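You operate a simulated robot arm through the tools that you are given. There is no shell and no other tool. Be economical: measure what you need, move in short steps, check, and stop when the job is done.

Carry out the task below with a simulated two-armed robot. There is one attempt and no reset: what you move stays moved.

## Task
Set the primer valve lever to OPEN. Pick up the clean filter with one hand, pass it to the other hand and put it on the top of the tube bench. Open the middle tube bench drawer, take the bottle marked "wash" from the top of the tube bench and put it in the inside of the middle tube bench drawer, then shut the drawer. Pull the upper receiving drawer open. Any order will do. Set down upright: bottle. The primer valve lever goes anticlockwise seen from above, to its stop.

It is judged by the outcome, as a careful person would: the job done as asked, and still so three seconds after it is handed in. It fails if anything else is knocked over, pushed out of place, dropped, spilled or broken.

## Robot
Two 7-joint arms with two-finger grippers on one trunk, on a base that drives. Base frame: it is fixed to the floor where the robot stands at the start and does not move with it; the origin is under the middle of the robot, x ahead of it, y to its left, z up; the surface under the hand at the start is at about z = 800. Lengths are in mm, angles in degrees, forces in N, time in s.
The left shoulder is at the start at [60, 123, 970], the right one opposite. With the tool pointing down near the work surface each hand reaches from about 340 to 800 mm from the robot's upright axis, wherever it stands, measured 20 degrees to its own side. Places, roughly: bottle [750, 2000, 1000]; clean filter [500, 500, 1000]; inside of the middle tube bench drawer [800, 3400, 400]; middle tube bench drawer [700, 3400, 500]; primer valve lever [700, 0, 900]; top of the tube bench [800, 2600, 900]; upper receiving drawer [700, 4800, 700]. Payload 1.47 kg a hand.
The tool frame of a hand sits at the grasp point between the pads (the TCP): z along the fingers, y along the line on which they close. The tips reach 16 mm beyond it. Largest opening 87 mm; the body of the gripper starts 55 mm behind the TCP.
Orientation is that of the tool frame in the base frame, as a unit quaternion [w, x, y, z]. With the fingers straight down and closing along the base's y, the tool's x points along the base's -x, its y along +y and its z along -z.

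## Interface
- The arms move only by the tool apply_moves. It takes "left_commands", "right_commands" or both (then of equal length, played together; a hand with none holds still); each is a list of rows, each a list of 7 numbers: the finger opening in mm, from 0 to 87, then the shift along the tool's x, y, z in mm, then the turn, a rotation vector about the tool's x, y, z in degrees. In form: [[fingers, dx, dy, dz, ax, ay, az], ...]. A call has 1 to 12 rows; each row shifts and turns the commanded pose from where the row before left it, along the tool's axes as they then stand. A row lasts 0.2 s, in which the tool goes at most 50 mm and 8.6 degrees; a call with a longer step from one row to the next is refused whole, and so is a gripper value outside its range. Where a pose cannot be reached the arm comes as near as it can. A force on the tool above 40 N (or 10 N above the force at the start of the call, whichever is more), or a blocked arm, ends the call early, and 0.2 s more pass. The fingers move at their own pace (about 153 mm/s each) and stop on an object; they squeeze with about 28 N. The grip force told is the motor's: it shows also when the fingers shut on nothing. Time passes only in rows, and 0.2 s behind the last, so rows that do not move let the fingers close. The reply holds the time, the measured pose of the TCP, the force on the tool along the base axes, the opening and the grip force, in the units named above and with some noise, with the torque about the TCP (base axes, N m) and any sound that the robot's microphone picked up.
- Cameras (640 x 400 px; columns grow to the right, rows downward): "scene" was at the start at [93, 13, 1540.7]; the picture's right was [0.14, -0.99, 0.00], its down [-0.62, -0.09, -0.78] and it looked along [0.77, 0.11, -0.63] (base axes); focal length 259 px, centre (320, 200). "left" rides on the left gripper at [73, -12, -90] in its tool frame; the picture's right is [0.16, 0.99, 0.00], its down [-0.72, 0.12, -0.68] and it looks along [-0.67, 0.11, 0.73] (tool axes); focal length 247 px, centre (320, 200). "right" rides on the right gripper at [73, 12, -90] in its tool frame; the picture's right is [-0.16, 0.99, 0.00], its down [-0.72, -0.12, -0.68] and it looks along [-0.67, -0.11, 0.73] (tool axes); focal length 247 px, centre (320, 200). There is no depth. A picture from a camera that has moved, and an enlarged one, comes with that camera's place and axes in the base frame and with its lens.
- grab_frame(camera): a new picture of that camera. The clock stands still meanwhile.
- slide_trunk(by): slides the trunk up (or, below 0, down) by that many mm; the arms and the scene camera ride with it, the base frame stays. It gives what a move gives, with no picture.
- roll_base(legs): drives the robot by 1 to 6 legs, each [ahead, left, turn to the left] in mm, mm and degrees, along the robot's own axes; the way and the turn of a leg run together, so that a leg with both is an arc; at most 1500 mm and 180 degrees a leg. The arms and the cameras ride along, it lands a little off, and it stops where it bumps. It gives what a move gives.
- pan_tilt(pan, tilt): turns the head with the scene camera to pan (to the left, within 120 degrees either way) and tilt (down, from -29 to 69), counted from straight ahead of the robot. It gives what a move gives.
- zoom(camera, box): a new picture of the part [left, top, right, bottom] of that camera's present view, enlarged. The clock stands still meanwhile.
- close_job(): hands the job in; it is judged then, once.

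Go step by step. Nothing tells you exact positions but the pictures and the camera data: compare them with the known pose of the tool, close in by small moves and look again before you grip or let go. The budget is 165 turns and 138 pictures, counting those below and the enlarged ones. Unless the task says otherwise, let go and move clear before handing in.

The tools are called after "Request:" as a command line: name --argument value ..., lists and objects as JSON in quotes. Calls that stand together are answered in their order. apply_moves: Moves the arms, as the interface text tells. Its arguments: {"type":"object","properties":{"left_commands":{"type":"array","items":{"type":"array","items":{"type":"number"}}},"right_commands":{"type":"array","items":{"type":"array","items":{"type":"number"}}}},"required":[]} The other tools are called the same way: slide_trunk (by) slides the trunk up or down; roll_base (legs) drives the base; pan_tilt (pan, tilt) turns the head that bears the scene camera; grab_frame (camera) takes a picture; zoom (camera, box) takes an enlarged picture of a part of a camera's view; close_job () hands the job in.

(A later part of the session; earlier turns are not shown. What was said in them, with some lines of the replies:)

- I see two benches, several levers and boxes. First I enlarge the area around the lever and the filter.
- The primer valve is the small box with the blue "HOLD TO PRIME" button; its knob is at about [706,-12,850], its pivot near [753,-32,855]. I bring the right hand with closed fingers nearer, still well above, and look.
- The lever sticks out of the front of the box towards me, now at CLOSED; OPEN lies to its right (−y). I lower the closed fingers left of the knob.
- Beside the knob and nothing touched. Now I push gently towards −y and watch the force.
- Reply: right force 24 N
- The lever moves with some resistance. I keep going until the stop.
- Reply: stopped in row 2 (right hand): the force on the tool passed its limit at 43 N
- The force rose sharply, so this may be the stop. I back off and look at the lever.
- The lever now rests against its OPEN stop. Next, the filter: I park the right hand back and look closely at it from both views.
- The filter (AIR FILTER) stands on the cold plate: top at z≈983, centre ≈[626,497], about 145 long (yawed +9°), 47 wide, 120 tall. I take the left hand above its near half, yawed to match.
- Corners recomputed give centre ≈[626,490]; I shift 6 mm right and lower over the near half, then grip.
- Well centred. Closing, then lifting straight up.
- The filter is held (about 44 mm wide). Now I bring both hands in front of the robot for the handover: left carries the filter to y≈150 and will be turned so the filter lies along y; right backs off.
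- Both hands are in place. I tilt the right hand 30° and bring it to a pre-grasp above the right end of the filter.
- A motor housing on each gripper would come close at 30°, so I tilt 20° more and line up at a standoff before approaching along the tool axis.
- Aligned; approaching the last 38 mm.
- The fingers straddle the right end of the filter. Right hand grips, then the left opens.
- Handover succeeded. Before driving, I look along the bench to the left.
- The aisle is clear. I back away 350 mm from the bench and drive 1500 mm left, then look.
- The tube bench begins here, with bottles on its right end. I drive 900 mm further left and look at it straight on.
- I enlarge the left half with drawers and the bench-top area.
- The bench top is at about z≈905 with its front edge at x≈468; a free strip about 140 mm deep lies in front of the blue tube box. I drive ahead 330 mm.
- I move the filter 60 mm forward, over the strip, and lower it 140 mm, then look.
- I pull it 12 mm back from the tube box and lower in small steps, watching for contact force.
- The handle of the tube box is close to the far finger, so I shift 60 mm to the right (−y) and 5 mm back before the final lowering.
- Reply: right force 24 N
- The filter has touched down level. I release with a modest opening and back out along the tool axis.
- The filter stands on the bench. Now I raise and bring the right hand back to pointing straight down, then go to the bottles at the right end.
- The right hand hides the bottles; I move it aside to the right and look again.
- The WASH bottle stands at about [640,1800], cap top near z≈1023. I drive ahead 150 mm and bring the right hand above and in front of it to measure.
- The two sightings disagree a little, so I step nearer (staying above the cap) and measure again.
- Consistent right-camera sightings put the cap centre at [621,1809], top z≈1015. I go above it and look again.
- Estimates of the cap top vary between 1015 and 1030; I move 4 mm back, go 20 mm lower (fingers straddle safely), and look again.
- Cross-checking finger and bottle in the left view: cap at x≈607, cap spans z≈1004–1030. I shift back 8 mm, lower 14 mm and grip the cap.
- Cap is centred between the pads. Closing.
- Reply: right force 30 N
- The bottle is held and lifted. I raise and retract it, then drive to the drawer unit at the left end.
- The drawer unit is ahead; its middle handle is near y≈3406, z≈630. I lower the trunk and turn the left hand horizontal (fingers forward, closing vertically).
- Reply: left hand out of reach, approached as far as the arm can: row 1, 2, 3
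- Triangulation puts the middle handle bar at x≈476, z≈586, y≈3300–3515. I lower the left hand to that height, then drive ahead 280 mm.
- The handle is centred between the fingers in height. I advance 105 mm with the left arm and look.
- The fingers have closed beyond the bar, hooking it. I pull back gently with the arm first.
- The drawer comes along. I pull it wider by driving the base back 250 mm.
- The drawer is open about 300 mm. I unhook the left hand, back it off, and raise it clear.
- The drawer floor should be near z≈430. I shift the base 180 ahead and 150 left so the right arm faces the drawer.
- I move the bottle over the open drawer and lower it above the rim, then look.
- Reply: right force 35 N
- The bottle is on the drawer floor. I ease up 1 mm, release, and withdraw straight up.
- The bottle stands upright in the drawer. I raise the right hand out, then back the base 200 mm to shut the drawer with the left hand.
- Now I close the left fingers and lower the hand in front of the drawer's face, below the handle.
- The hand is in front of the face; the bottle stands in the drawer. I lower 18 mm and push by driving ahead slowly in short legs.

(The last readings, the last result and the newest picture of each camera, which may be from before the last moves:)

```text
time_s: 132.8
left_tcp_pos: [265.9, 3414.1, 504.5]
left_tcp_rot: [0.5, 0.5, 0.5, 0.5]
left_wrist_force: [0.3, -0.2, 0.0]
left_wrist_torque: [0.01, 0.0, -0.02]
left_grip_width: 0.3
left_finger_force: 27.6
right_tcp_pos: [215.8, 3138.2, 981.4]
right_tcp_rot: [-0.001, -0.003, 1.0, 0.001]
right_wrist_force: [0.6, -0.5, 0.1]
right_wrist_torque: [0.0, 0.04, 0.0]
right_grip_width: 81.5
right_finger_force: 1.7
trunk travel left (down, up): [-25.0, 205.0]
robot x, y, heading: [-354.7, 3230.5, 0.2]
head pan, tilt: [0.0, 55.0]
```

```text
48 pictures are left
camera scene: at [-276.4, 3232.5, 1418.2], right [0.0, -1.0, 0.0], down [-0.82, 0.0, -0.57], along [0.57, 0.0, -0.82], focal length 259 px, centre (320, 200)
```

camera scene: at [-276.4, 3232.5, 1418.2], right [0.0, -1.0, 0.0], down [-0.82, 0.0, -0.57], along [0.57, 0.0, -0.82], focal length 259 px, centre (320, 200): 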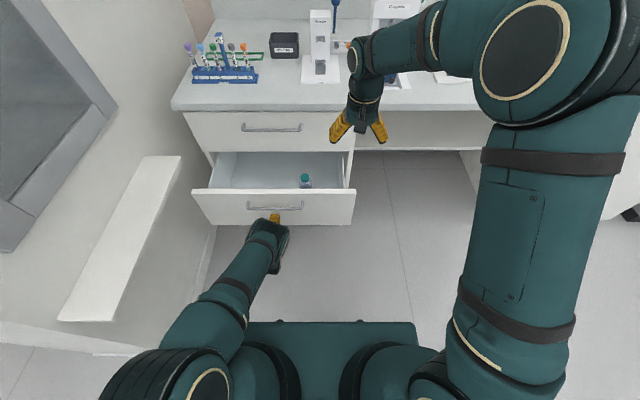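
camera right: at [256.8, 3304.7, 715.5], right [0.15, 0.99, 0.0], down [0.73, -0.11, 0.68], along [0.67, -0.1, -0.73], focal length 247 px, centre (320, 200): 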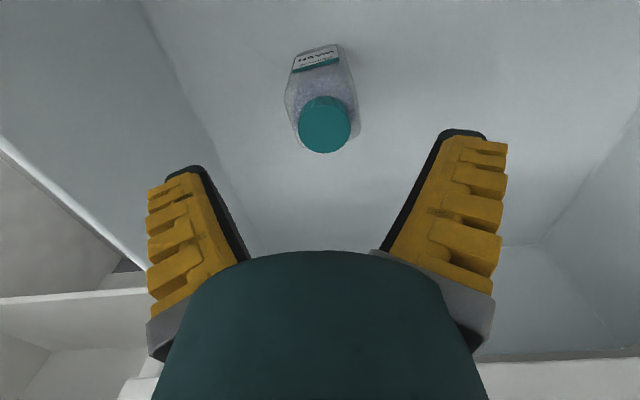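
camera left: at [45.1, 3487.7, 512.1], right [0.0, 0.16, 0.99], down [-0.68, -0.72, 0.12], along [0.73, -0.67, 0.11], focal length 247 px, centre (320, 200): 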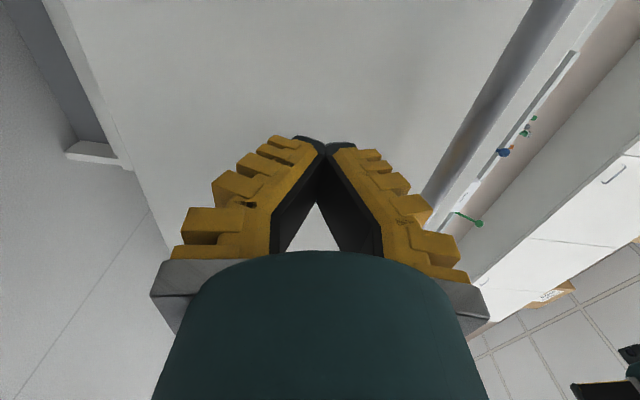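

The drawer slides in with the bottle upright. I drive 150 mm further.

Request:
roll_base --legs '[[150, 0, 0]]'

Request:
apply_moves --left_commands '[[0, 0, 0, 15, 0, 0, 0], [0, 0, 0, 15, 0, 0, 0], [0, 0, 0, 12, 0, 0, 0], [0, 0, 0, 12, 0, 0, 0], [0, 0, 0, 10, 0, 0, 0], [0, 0, 0, 10, 0, 0, 0]]'

Request:
grab_frame --camera "scene"

```text
time_s: 134.2
left_tcp_pos: [418.5, 3415.1, 503.8]
left_tcp_rot: [0.5, 0.501, 0.5, 0.499]
left_wrist_force: [-0.3, -0.7, -1.1]
left_wrist_torque: [0.01, -0.03, 0.02]
left_grip_width: 0.1
left_finger_force: 27.7
right_tcp_pos: [368.6, 3137.6, 982.4]
right_tcp_rot: [-0.001, -0.003, 1.0, 0.002]
right_wrist_force: [1.5, 0.0, -0.9]
right_wrist_torque: [0.0, -0.01, 0.0]
right_grip_width: 81.5
right_finger_force: 1.3
trunk travel left (down, up): [-25.0, 205.0]
robot x, y, heading: [-207.5, 3232.6, 0.0]
head pan, tilt: [0.0, 55.0]
```

```text
time_s: 135.5
left_tcp_pos: [481.7, 3415.2, 501.9]
left_tcp_rot: [0.5, 0.5, 0.502, 0.498]
left_wrist_force: [-20.3, 0.8, 13.1]
left_wrist_torque: [-0.06, -0.02, -0.06]
left_grip_width: 6.0
left_finger_force: 28.8
right_tcp_pos: [366.6, 3140.4, 983.7]
right_tcp_rot: [0.0, -0.004, 1.0, 0.001]
right_wrist_force: [0.6, 0.0, 0.0]
right_wrist_torque: [-0.05, 0.04, 0.01]
right_grip_width: 81.8
right_finger_force: 0.7
trunk travel left (down, up): [-25.0, 205.0]
robot x, y, heading: [-204.0, 3234.1, 0.0]
head pan, tilt: [0.0, 55.0]
stopped in row 6 (left hand): the force on the tool passed its limit at 57 N (the readings are from after the stop); the commanded pose is now the measured one
```

```text
47 pictures are left
camera scene: at [-126.6, 3232.3, 1418.5], right [0.0, -1.0, 0.0], down [-0.82, 0.0, -0.57], along [0.57, 0.0, -0.82], focal length 259 px, centre (320, 200)
```

scene: 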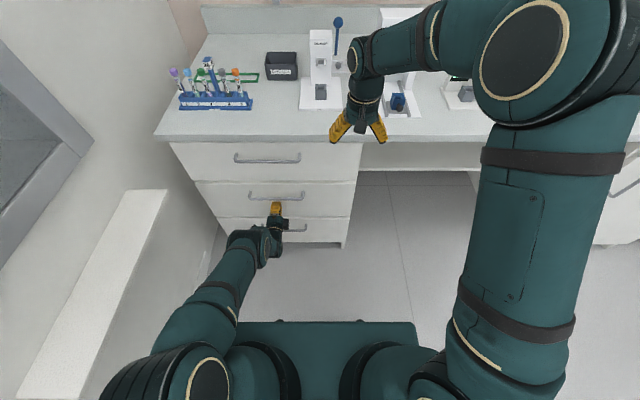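

The drawer hit its stop: shut. I back the left hand off, drive back, and look towards the receiving drawers further left.

Request:
apply_moves --left_commands '[[0, 0, 0, -40, 0, 0, 0], [0, 0, 0, -40, 0, 0, 0], [0, 0, 0, -40, 0, 0, 0]]'

Request:
roll_base --legs '[[-500, 0, 0]]'

Request:
grab_frame --camera "scene"

Request:
pan_tilt --pan 60 --tilt 25

Request:
grab_frame --camera "scene"

```text
time_s: 136.3
left_tcp_pos: [360.7, 3415.9, 502.1]
left_tcp_rot: [0.499, 0.501, 0.502, 0.499]
left_wrist_force: [0.3, 0.2, -0.1]
left_wrist_torque: [-0.04, -0.01, 0.0]
left_grip_width: 0.0
left_finger_force: 28.2
right_tcp_pos: [368.1, 3138.8, 982.5]
right_tcp_rot: [-0.001, -0.003, 1.0, 0.002]
right_wrist_force: [0.9, -0.5, 0.7]
right_wrist_torque: [0.01, 0.03, 0.0]
right_grip_width: 81.6
right_finger_force: 0.9
trunk travel left (down, up): [-25.0, 205.0]
robot x, y, heading: [-202.4, 3231.7, 0.0]
head pan, tilt: [0.0, 55.0]
```

```text
time_s: 139.2
left_tcp_pos: [-131.9, 3414.7, 502.3]
left_tcp_rot: [0.5, 0.502, 0.501, 0.497]
left_wrist_force: [0.2, 0.4, -0.3]
left_wrist_torque: [0.01, 0.0, 0.01]
left_grip_width: 0.0
left_finger_force: 28.1
right_tcp_pos: [-127.5, 3137.8, 982.8]
right_tcp_rot: [-0.001, -0.001, 1.0, 0.001]
right_wrist_force: [0.6, 0.1, 1.0]
right_wrist_torque: [0.01, 0.0, 0.01]
right_grip_width: 81.9
right_finger_force: 1.2
trunk travel left (down, up): [-25.0, 205.0]
robot x, y, heading: [-700.4, 3229.9, -0.4]
head pan, tilt: [0.0, 55.0]
```

```text
46 pictures are left
camera scene: at [-619.5, 3233.1, 1418.4], right [-0.01, -1.0, 0.0], down [-0.82, 0.0, -0.57], along [0.57, 0.0, -0.82], focal length 259 px, centre (320, 200)
```

scene: 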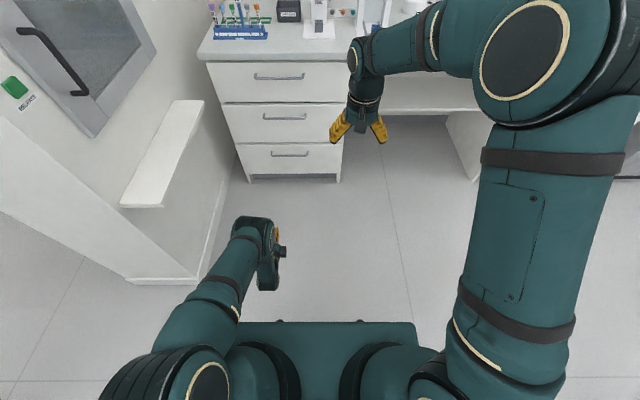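

```text
time_s: 140.5
left_tcp_pos: [-130.9, 3413.3, 502.4]
left_tcp_rot: [0.501, 0.502, 0.501, 0.497]
left_wrist_force: [-0.1, -0.2, -0.3]
left_wrist_torque: [-0.02, 0.0, -0.02]
left_grip_width: 0.0
left_finger_force: 28.3
right_tcp_pos: [-127.4, 3137.3, 982.7]
right_tcp_rot: [-0.002, 0.0, 1.0, 0.001]
right_wrist_force: [0.1, 0.2, -0.7]
right_wrist_torque: [0.01, -0.04, 0.01]
right_grip_width: 81.4
right_finger_force: 0.9
trunk travel left (down, up): [-25.0, 205.0]
robot x, y, heading: [-699.1, 3233.9, -0.2]
head pan, tilt: [60.0, 25.0]
```

```text
45 pictures are left
camera scene: at [-644.5, 3313.1, 1462.3], right [0.86, -0.51, 0.0], down [-0.21, -0.36, -0.91], along [0.46, 0.78, -0.42], focal length 259 px, centre (320, 200)
```

scene: 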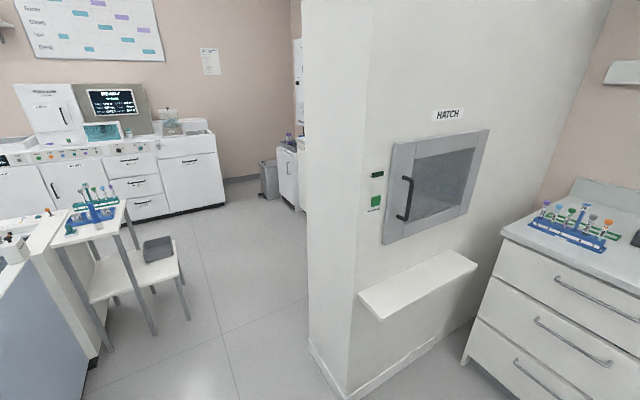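

The middle drawer is flush. A partition with a hatch juts out to x≈−130 between y≈3850 and 4250; I drive further back and left to see past it.

Request:
roll_base --legs '[[-150, 0, 0], [0, 850, 0]]'

Request:
pan_tilt --pan 35 --tilt 30

Request:
grab_frame --camera "scene"

```text
time_s: 149.3
left_tcp_pos: [-277.2, 4266.8, 502.9]
left_tcp_rot: [0.5, 0.502, 0.501, 0.497]
left_wrist_force: [0.4, 0.0, -1.5]
left_wrist_torque: [0.02, 0.02, 0.01]
left_grip_width: 0.0
left_finger_force: 28.1
right_tcp_pos: [-270.8, 3991.2, 983.4]
right_tcp_rot: [-0.001, 0.0, 1.0, 0.001]
right_wrist_force: [-0.6, 0.1, 0.1]
right_wrist_torque: [-0.01, -0.02, 0.0]
right_grip_width: 81.6
right_finger_force: 1.0
trunk travel left (down, up): [-25.0, 205.0]
robot x, y, heading: [-845.8, 4083.4, -0.1]
head pan, tilt: [60.0, 25.0]
```

```text
time_s: 150.2
left_tcp_pos: [-277.2, 4264.9, 500.4]
left_tcp_rot: [0.499, 0.502, 0.502, 0.498]
left_wrist_force: [0.1, 0.6, 0.7]
left_wrist_torque: [-0.02, -0.03, -0.02]
left_grip_width: 0.1
left_finger_force: 28.3
right_tcp_pos: [-272.6, 3990.3, 982.5]
right_tcp_rot: [-0.001, -0.001, 1.0, 0.002]
right_wrist_force: [0.0, -0.1, -0.1]
right_wrist_torque: [0.0, 0.04, -0.04]
right_grip_width: 81.7
right_finger_force: 1.1
trunk travel left (down, up): [-25.0, 205.0]
robot x, y, heading: [-844.2, 4083.4, -0.4]
head pan, tilt: [35.0, 30.0]
```

```text
44 pictures are left
camera scene: at [-762.0, 4136.8, 1454.4], right [0.57, -0.82, 0.0], down [-0.41, -0.29, -0.87], along [0.71, 0.49, -0.5], focal length 259 px, centre (320, 200)
```

scene: 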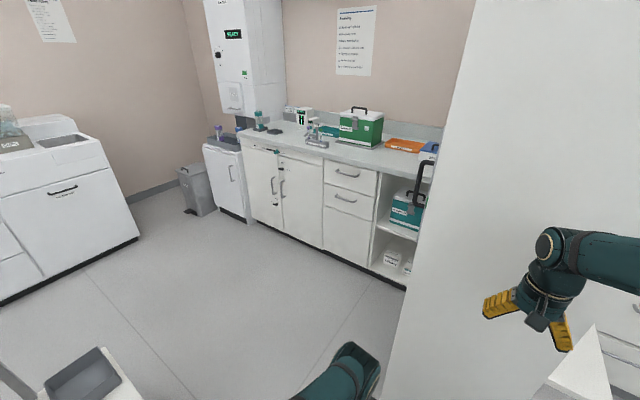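

The receiving bench with its two drawers lies beyond the partition; the upper handle is near y≈4800. I drive around the partition, keeping clear of the chair.

Request:
roll_base --legs '[[0, 365, 0], [400, 0, 0], [100, 200, 0]]'

Request:
pan_tilt --pan 10 --tilt 40

Request:
grab_frame --camera "scene"

Request:
grab_frame --camera "left"

```text
time_s: 156.1
left_tcp_pos: [110.8, 4642.2, 503.8]
left_tcp_rot: [0.503, 0.498, 0.503, 0.497]
left_wrist_force: [-0.1, 0.1, -0.6]
left_wrist_torque: [0.01, 0.01, -0.01]
left_grip_width: 0.2
left_finger_force: 28.2
right_tcp_pos: [112.7, 4375.1, 988.3]
right_tcp_rot: [0.004, -0.005, 1.0, -0.003]
right_wrist_force: [0.8, 0.1, 0.8]
right_wrist_torque: [0.04, 0.04, 0.0]
right_grip_width: 81.6
right_finger_force: 1.2
trunk travel left (down, up): [-25.0, 205.0]
robot x, y, heading: [-455.1, 4455.8, -0.3]
head pan, tilt: [35.0, 30.0]
stopped in leg 2: the robot was blocked; the commanded pose is now the measured one
```

```text
time_s: 157.0
left_tcp_pos: [110.9, 4640.6, 502.7]
left_tcp_rot: [0.504, 0.497, 0.503, 0.496]
left_wrist_force: [0.2, 0.0, 0.2]
left_wrist_torque: [-0.03, 0.01, 0.02]
left_grip_width: 0.0
left_finger_force: 27.5
right_tcp_pos: [114.0, 4373.3, 988.5]
right_tcp_rot: [0.003, -0.003, 1.0, -0.004]
right_wrist_force: [0.4, 0.3, 0.4]
right_wrist_torque: [0.0, 0.0, 0.04]
right_grip_width: 81.9
right_finger_force: 1.2
trunk travel left (down, up): [-25.0, 205.0]
robot x, y, heading: [-453.0, 4457.0, -0.2]
head pan, tilt: [10.0, 40.0]
```

```text
43 pictures are left
camera scene: at [-368.8, 4483.6, 1439.3], right [0.17, -0.99, 0.01], down [-0.63, -0.12, -0.77], along [0.76, 0.12, -0.64], focal length 259 px, centre (320, 200)
```

scene: 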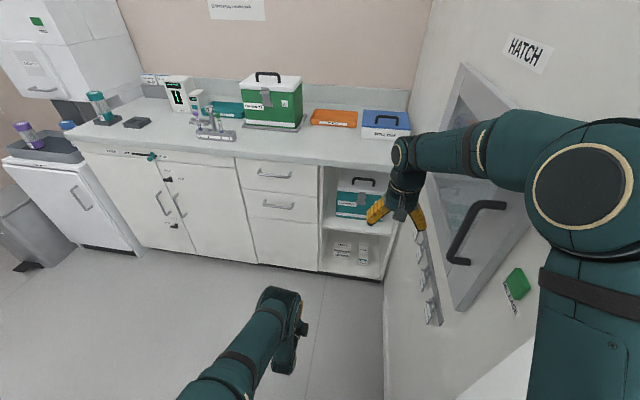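

```text
42 pictures are left
camera left: at [22.3, 4713.9, 489.8], right [0.0, 0.17, 0.99], down [-0.68, -0.72, 0.12], along [0.73, -0.67, 0.12], focal length 247 px, centre (320, 200)
```

left: 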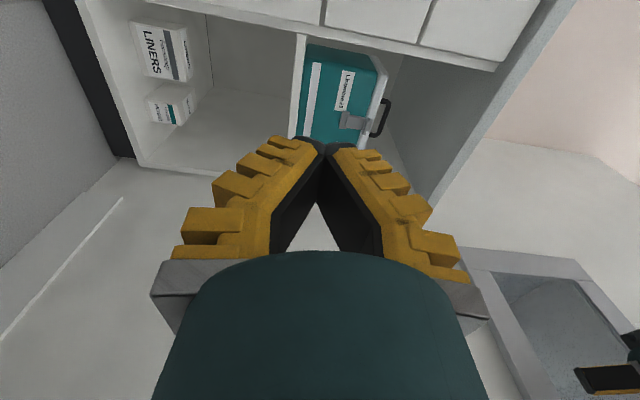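

The right elbow brushed the partition's edge, nothing displaced. I ease back 25 mm, slide left, then continue diagonally.

Request:
roll_base --legs '[[-25, 0, 0], [0, 70, 0], [60, 130, 0]]'

Request:
grab_frame --camera "scene"

```text
time_s: 160.1
left_tcp_pos: [150.0, 4834.8, 501.8]
left_tcp_rot: [0.502, 0.503, 0.499, 0.496]
left_wrist_force: [-0.2, 0.0, -0.1]
left_wrist_torque: [0.04, 0.02, -0.02]
left_grip_width: 0.0
left_finger_force: 28.0
right_tcp_pos: [153.0, 4561.7, 984.2]
right_tcp_rot: [0.001, -0.001, 1.0, 0.001]
right_wrist_force: [0.6, 0.8, 0.3]
right_wrist_torque: [-0.04, 0.0, 0.02]
right_grip_width: 81.6
right_finger_force: 0.9
trunk travel left (down, up): [-25.0, 205.0]
robot x, y, heading: [-418.5, 4656.5, -0.4]
head pan, tilt: [10.0, 40.0]
```

```text
41 pictures are left
camera scene: at [-326.3, 4670.1, 1439.0], right [0.16, -0.99, 0.0], down [-0.63, -0.11, -0.77], along [0.76, 0.13, -0.64], focal length 259 px, centre (320, 200)
```

scene: 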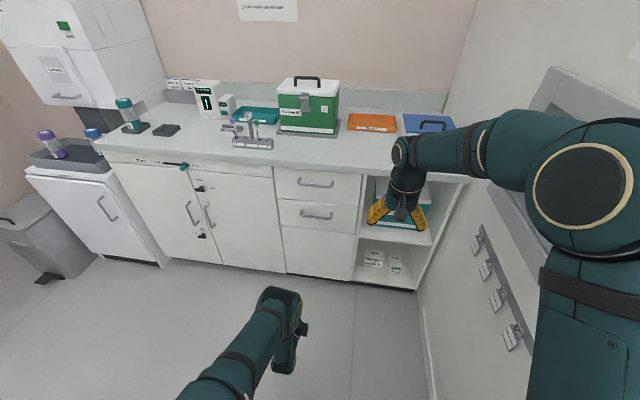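

The upper receiving drawer's handle is straight ahead. I raise the left hand and open it, to triangulate the handle.

Request:
apply_moves --left_commands '[[87, 0, 42, -10, 0, 0, 0], [87, 0, 42, -10, 0, 0, 0], [87, 0, 42, -10, 0, 0, 0], [87, 0, 42, 0, 0, 0, 0], [87, 0, 42, 0, 0, 0, 0], [87, 0, 35, 0, 0, 0, 0]]'

Request:
grab_frame --camera "left"

Request:
zoom --camera "scene" --box '[200, 130, 440, 300]'

```text
time_s: 161.5
left_tcp_pos: [123.4, 4833.0, 748.3]
left_tcp_rot: [0.501, 0.502, 0.499, 0.497]
left_wrist_force: [0.0, 0.2, 0.9]
left_wrist_torque: [0.02, -0.01, 0.02]
left_grip_width: 86.9
left_finger_force: 0.0
right_tcp_pos: [153.4, 4561.2, 984.0]
right_tcp_rot: [0.001, -0.001, 1.0, 0.002]
right_wrist_force: [-0.5, -0.6, 0.8]
right_wrist_torque: [0.01, 0.02, -0.03]
right_grip_width: 81.6
right_finger_force: 1.8
trunk travel left (down, up): [-25.0, 205.0]
robot x, y, heading: [-414.8, 4655.5, -0.3]
head pan, tilt: [10.0, 40.0]
```

```text
40 pictures are left
camera left: at [33.4, 4906.3, 736.6], right [0.01, 0.16, 0.99], down [-0.68, -0.72, 0.12], along [0.73, -0.68, 0.11], focal length 247 px, centre (320, 200)
```

left: 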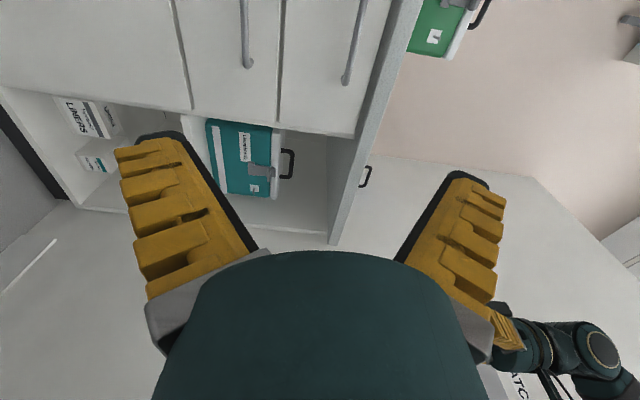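

```text
2.35 times, centred on (320, 215) of scene
camera zoom: at [-326.8, 4669.6, 1439.1], right [0.16, -0.99, 0.0], down [-0.63, -0.11, -0.77], along [0.76, 0.13, -0.64], focal length 609 px, centre (320, 165)
```

zoom: 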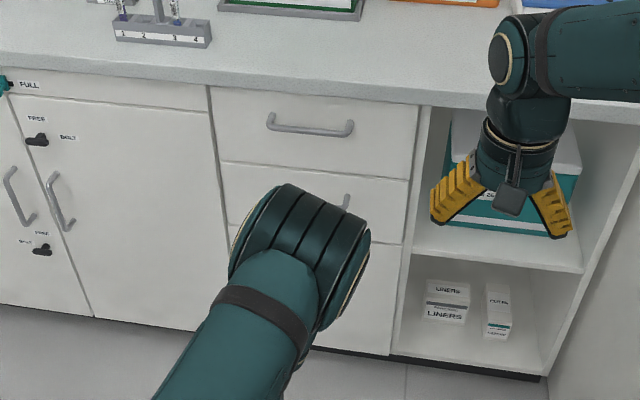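

The upper handle is at about x≈511, y≈4761–4905, z≈807. I align the left hand in height, pull the right hand back a little, and drive ahead 270 mm.

Request:
apply_moves --left_commands '[[87, 0, 29, 0, 0, 0, 0], [87, 0, 29, 0, 0, 0, 0], [87, 0, 0, 0, 0, 0, 0]]' --right_commands '[[80, 40, 0, -25, 0, 0, 0], [80, 40, 0, -25, 0, 0, 0], [80, 40, 0, -25, 0, 0, 0]]'

Request:
roll_base --legs '[[270, 0, 0.3]]'

Request:
grab_frame --camera "left"

Request:
grab_frame --camera "scene"

```text
time_s: 162.3
left_tcp_pos: [121.2, 4833.9, 806.6]
left_tcp_rot: [0.502, 0.503, 0.499, 0.497]
left_wrist_force: [-0.6, 0.3, -1.2]
left_wrist_torque: [-0.05, -0.01, 0.05]
left_grip_width: 86.8
left_finger_force: 0.0
right_tcp_pos: [32.5, 4560.1, 1060.0]
right_tcp_rot: [0.001, 0.001, 1.0, 0.001]
right_wrist_force: [-1.1, -0.6, -0.7]
right_wrist_torque: [0.03, -0.02, 0.02]
right_grip_width: 81.9
right_finger_force: 1.1
trunk travel left (down, up): [-25.0, 205.0]
robot x, y, heading: [-416.5, 4655.8, -0.5]
head pan, tilt: [10.0, 40.0]
```

```text
time_s: 164.2
left_tcp_pos: [389.6, 4832.8, 805.8]
left_tcp_rot: [0.501, 0.502, 0.501, 0.497]
left_wrist_force: [0.2, -0.3, 0.1]
left_wrist_torque: [-0.02, -0.02, -0.03]
left_grip_width: 87.0
left_finger_force: 0.2
right_tcp_pos: [302.9, 4559.0, 1058.8]
right_tcp_rot: [0.001, -0.001, 1.0, 0.002]
right_wrist_force: [1.1, 0.6, 0.8]
right_wrist_torque: [0.0, 0.01, -0.02]
right_grip_width: 81.6
right_finger_force: 1.0
trunk travel left (down, up): [-25.0, 205.0]
robot x, y, heading: [-151.0, 4647.2, -0.3]
head pan, tilt: [10.0, 40.0]
```

```text
38 pictures are left
camera left: at [300.7, 4906.8, 793.2], right [0.01, 0.16, 0.99], down [-0.68, -0.72, 0.12], along [0.73, -0.68, 0.1], focal length 247 px, centre (320, 200)
```

left: 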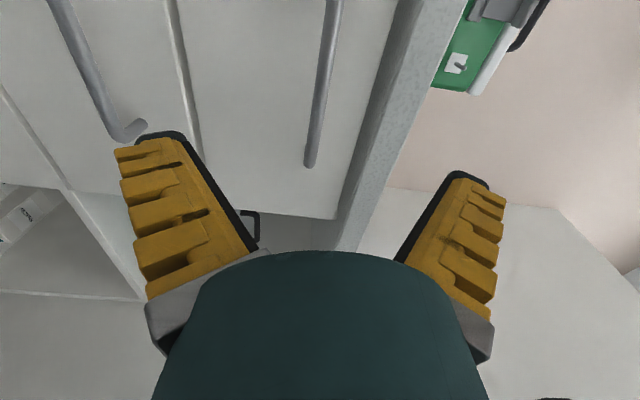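

```text
37 pictures are left
camera scene: at [-57.7, 4667.7, 1438.9], right [0.17, -0.99, 0.0], down [-0.63, -0.11, -0.77], along [0.75, 0.13, -0.64], focal length 259 px, centre (320, 200)
```

scene: 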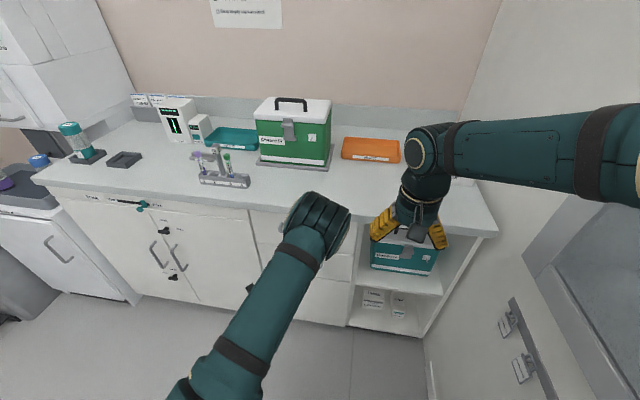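

Handle confirmed at x≈510, z≈805. I narrow the opening to 46 mm (to stay under the counter edge) and advance.

Request:
apply_moves --left_commands '[[46, 0, 0, 35, 0, 0, 0], [46, 0, -1, 35, 0, 0, 0], [46, 0, 0, 30, 0, 0, 0]]'

Request:
grab_frame --camera "left"

```text
time_s: 165.0
left_tcp_pos: [490.4, 4833.3, 803.5]
left_tcp_rot: [0.5, 0.502, 0.501, 0.497]
left_wrist_force: [0.4, -0.3, 0.8]
left_wrist_torque: [-0.01, -0.01, 0.02]
left_grip_width: 51.6
left_finger_force: 3.8
right_tcp_pos: [301.5, 4558.8, 1059.3]
right_tcp_rot: [0.002, -0.002, 1.0, 0.002]
right_wrist_force: [0.3, -0.8, -0.1]
right_wrist_torque: [0.01, 0.01, -0.02]
right_grip_width: 81.6
right_finger_force: 1.1
trunk travel left (down, up): [-25.0, 205.0]
robot x, y, heading: [-147.6, 4652.0, -0.6]
head pan, tilt: [10.0, 40.0]
```

```text
36 pictures are left
camera left: at [401.2, 4906.6, 791.0], right [0.01, 0.16, 0.99], down [-0.68, -0.72, 0.12], along [0.73, -0.68, 0.1], focal length 247 px, centre (320, 200)
```

left: 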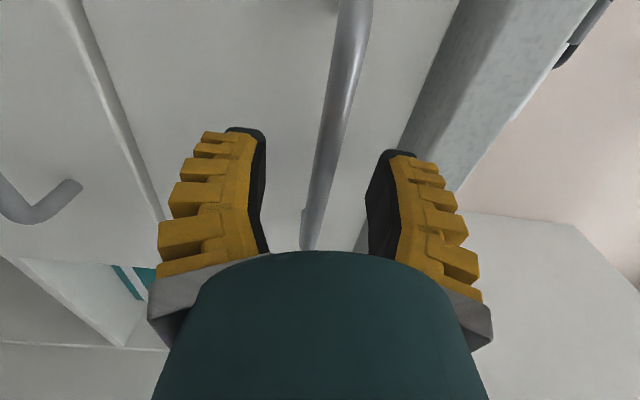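

Request:
apply_moves --left_commands '[[46, 0, 0, 10, 0, 0, 0], [46, 0, 0, 9, 0, 0, 0], [20, 0, 0, 0, 0, 0, 0], [0, 0, 0, 0, 0, 0, 0], [0, 0, 0, 0, 0, 0, 0]]'

Request:
grab_frame --camera "left"

```text
time_s: 166.2
left_tcp_pos: [509.4, 4832.9, 805.2]
left_tcp_rot: [0.501, 0.503, 0.5, 0.496]
left_wrist_force: [-0.3, 0.6, 1.0]
left_wrist_torque: [-0.02, 0.01, -0.02]
left_grip_width: 0.0
left_finger_force: 28.6
right_tcp_pos: [301.0, 4559.2, 1060.2]
right_tcp_rot: [0.0, -0.001, 1.0, 0.002]
right_wrist_force: [0.7, -0.2, -0.2]
right_wrist_torque: [0.01, -0.02, 0.01]
right_grip_width: 81.7
right_finger_force: 1.2
trunk travel left (down, up): [-25.0, 205.0]
robot x, y, heading: [-154.3, 4650.7, -0.5]
head pan, tilt: [10.0, 40.0]
```

```text
35 pictures are left
camera left: at [419.6, 4907.3, 792.2], right [0.01, 0.16, 0.99], down [-0.68, -0.72, 0.12], along [0.73, -0.68, 0.11], focal length 247 px, centre (320, 200)
```

left: 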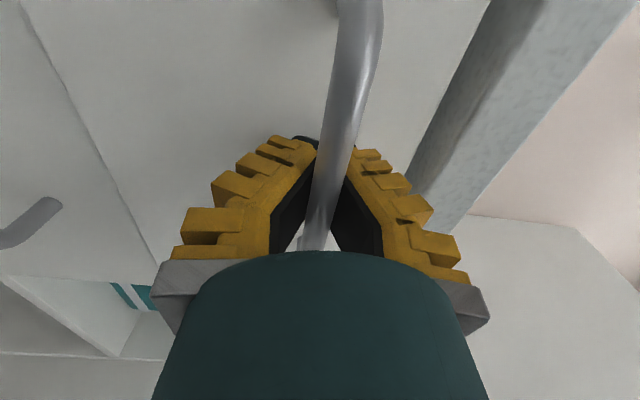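

Hooked, just as before. I pull with the arm first, then with the base.

Request:
apply_moves --left_commands '[[0, 0, 0, -12, 0, 0, 0], [0, 0, 0, -15, 0, 0, 0], [0, 0, 0, -15, 0, 0, 0], [0, 0, 0, -15, 0, 0, 0]]'

Request:
grab_frame --camera "left"

```text
time_s: 167.2
left_tcp_pos: [450.4, 4834.5, 804.4]
left_tcp_rot: [0.501, 0.502, 0.5, 0.497]
left_wrist_force: [-0.4, -1.4, 2.7]
left_wrist_torque: [0.02, -0.01, 0.01]
left_grip_width: 0.1
left_finger_force: 28.5
right_tcp_pos: [301.1, 4559.6, 1060.1]
right_tcp_rot: [0.002, -0.001, 1.0, 0.001]
right_wrist_force: [0.1, -0.1, 0.0]
right_wrist_torque: [0.0, -0.02, -0.01]
right_grip_width: 81.6
right_finger_force: 1.5
trunk travel left (down, up): [-25.0, 205.0]
robot x, y, heading: [-150.8, 4655.5, -0.4]
head pan, tilt: [10.0, 40.0]
```

```text
34 pictures are left
camera left: at [360.8, 4907.7, 791.9], right [0.01, 0.16, 0.99], down [-0.68, -0.72, 0.12], along [0.73, -0.68, 0.11], focal length 247 px, centre (320, 200)
```

left: 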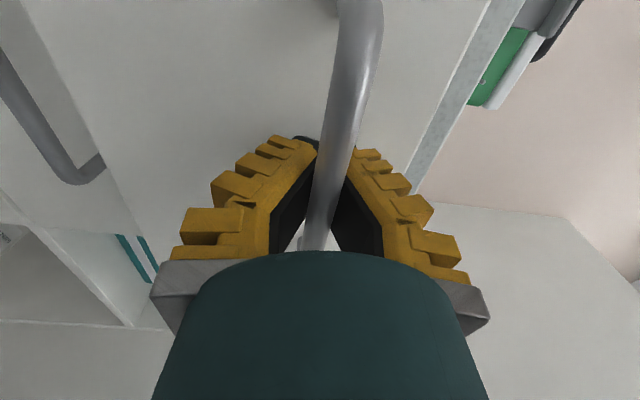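

Request:
roll_base --legs '[[-200, 0, 0]]'

Request:
grab_frame --camera "scene"

```text
time_s: 168.8
left_tcp_pos: [251.2, 4835.3, 803.5]
left_tcp_rot: [0.501, 0.502, 0.5, 0.497]
left_wrist_force: [-0.6, 0.0, -0.1]
left_wrist_torque: [-0.03, 0.03, 0.02]
left_grip_width: 0.0
left_finger_force: 28.0
right_tcp_pos: [102.6, 4560.5, 1058.8]
right_tcp_rot: [0.002, 0.0, 1.0, 0.001]
right_wrist_force: [-0.9, 0.1, 0.4]
right_wrist_torque: [0.0, -0.01, 0.01]
right_grip_width: 81.8
right_finger_force: 1.5
trunk travel left (down, up): [-25.0, 205.0]
robot x, y, heading: [-349.7, 4653.1, -0.6]
head pan, tilt: [10.0, 40.0]
```

```text
33 pictures are left
camera scene: at [-258.0, 4669.1, 1439.1], right [0.17, -0.99, 0.0], down [-0.63, -0.11, -0.77], along [0.76, 0.13, -0.64], focal length 259 px, centre (320, 200)
```

scene: 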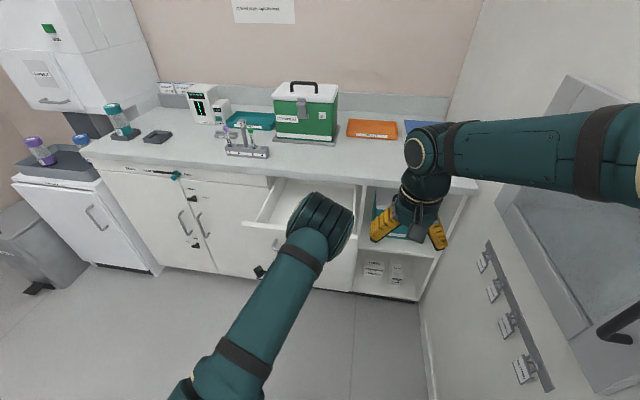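

Opened by 260 mm; I pull 50 mm more, then unhook.

Request:
roll_base --legs '[[-50, 0, 0]]'

Request:
apply_moves --left_commands '[[40, 0, 0, 0, 0, 0, 0], [70, 0, 0, 0, 0, 0, 0], [70, 0, 0, 0, 0, 0, 0], [70, 0, 0, -30, 0, 0, 0], [70, 0, 0, -40, 0, 0, 0], [70, 0, 45, 0, 0, 0, 0], [70, 0, 45, 0, 0, 0, 0], [70, 0, 45, 0, 0, 0, 0], [70, 0, 45, 0, 0, 0, 0]]'

Request:
grab_frame --camera "scene"

Request:
grab_frame --camera "left"

```text
time_s: 169.7
left_tcp_pos: [202.1, 4835.8, 803.8]
left_tcp_rot: [0.501, 0.503, 0.5, 0.497]
left_wrist_force: [-0.1, 0.2, 0.1]
left_wrist_torque: [-0.03, 0.01, 0.03]
left_grip_width: 0.2
left_finger_force: 28.0
right_tcp_pos: [52.6, 4559.6, 1061.0]
right_tcp_rot: [0.001, -0.001, 1.0, 0.002]
right_wrist_force: [-0.1, -0.2, 0.3]
right_wrist_torque: [-0.02, -0.05, 0.01]
right_grip_width: 81.8
right_finger_force: 1.5
trunk travel left (down, up): [-25.0, 205.0]
robot x, y, heading: [-397.4, 4656.6, -0.6]
head pan, tilt: [10.0, 40.0]
```

```text
time_s: 171.7
left_tcp_pos: [128.7, 4835.6, 986.1]
left_tcp_rot: [0.501, 0.503, 0.501, 0.496]
left_wrist_force: [-0.6, -0.1, -0.6]
left_wrist_torque: [0.01, -0.03, -0.05]
left_grip_width: 73.5
left_finger_force: 2.8
right_tcp_pos: [51.2, 4560.1, 1060.2]
right_tcp_rot: [0.001, -0.001, 1.0, 0.002]
right_wrist_force: [-0.8, -0.3, -0.6]
right_wrist_torque: [0.01, -0.04, -0.02]
right_grip_width: 81.7
right_finger_force: 1.0
trunk travel left (down, up): [-25.0, 205.0]
robot x, y, heading: [-399.4, 4652.8, -0.5]
head pan, tilt: [10.0, 40.0]
```

```text
32 pictures are left
camera scene: at [-307.5, 4669.7, 1439.1], right [0.17, -0.99, 0.0], down [-0.63, -0.11, -0.77], along [0.76, 0.13, -0.64], focal length 259 px, centre (320, 200)
```

scene: 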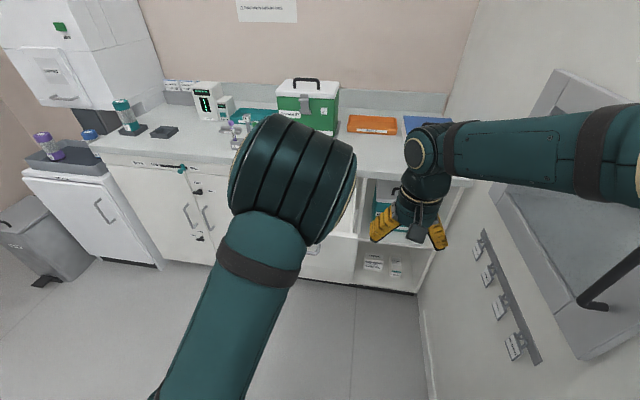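

```text
31 pictures are left
camera left: at [40.7, 4909.2, 973.5], right [0.01, 0.16, 0.99], down [-0.68, -0.72, 0.12], along [0.73, -0.68, 0.11], focal length 247 px, centre (320, 200)
```

left: 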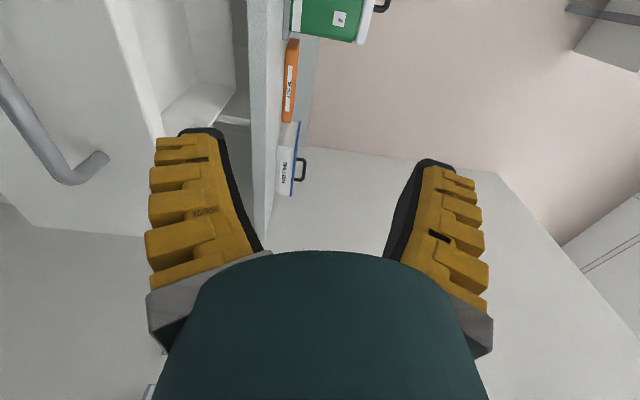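

The upper receiving drawer stands open and the hand is clear. The lever is at OPEN, the filter is on the bench, the wash bottle is in the shut middle drawer. I hand the job in.

Request:
close_job

```text
The job is handed in.
```

I carried out all four parts and handed the job in; I don't have the verdict.

- **Primer valve lever:** turned anticlockwise to its OPEN stop.
- **Clean filter:** picked up with the left hand, passed to the right and set down standing on the top of the tube bench.
- **Wash bottle:** stood upright in the middle tube bench drawer. I pushed that drawer in until it stopped, and it looked flush afterwards.
- **Upper receiving drawer:** pulled open about 300 mm.

While driving to the receiving drawers, the robot was blocked once at the partition with the hatch, probably by the right elbow. I saw nothing displaced there.
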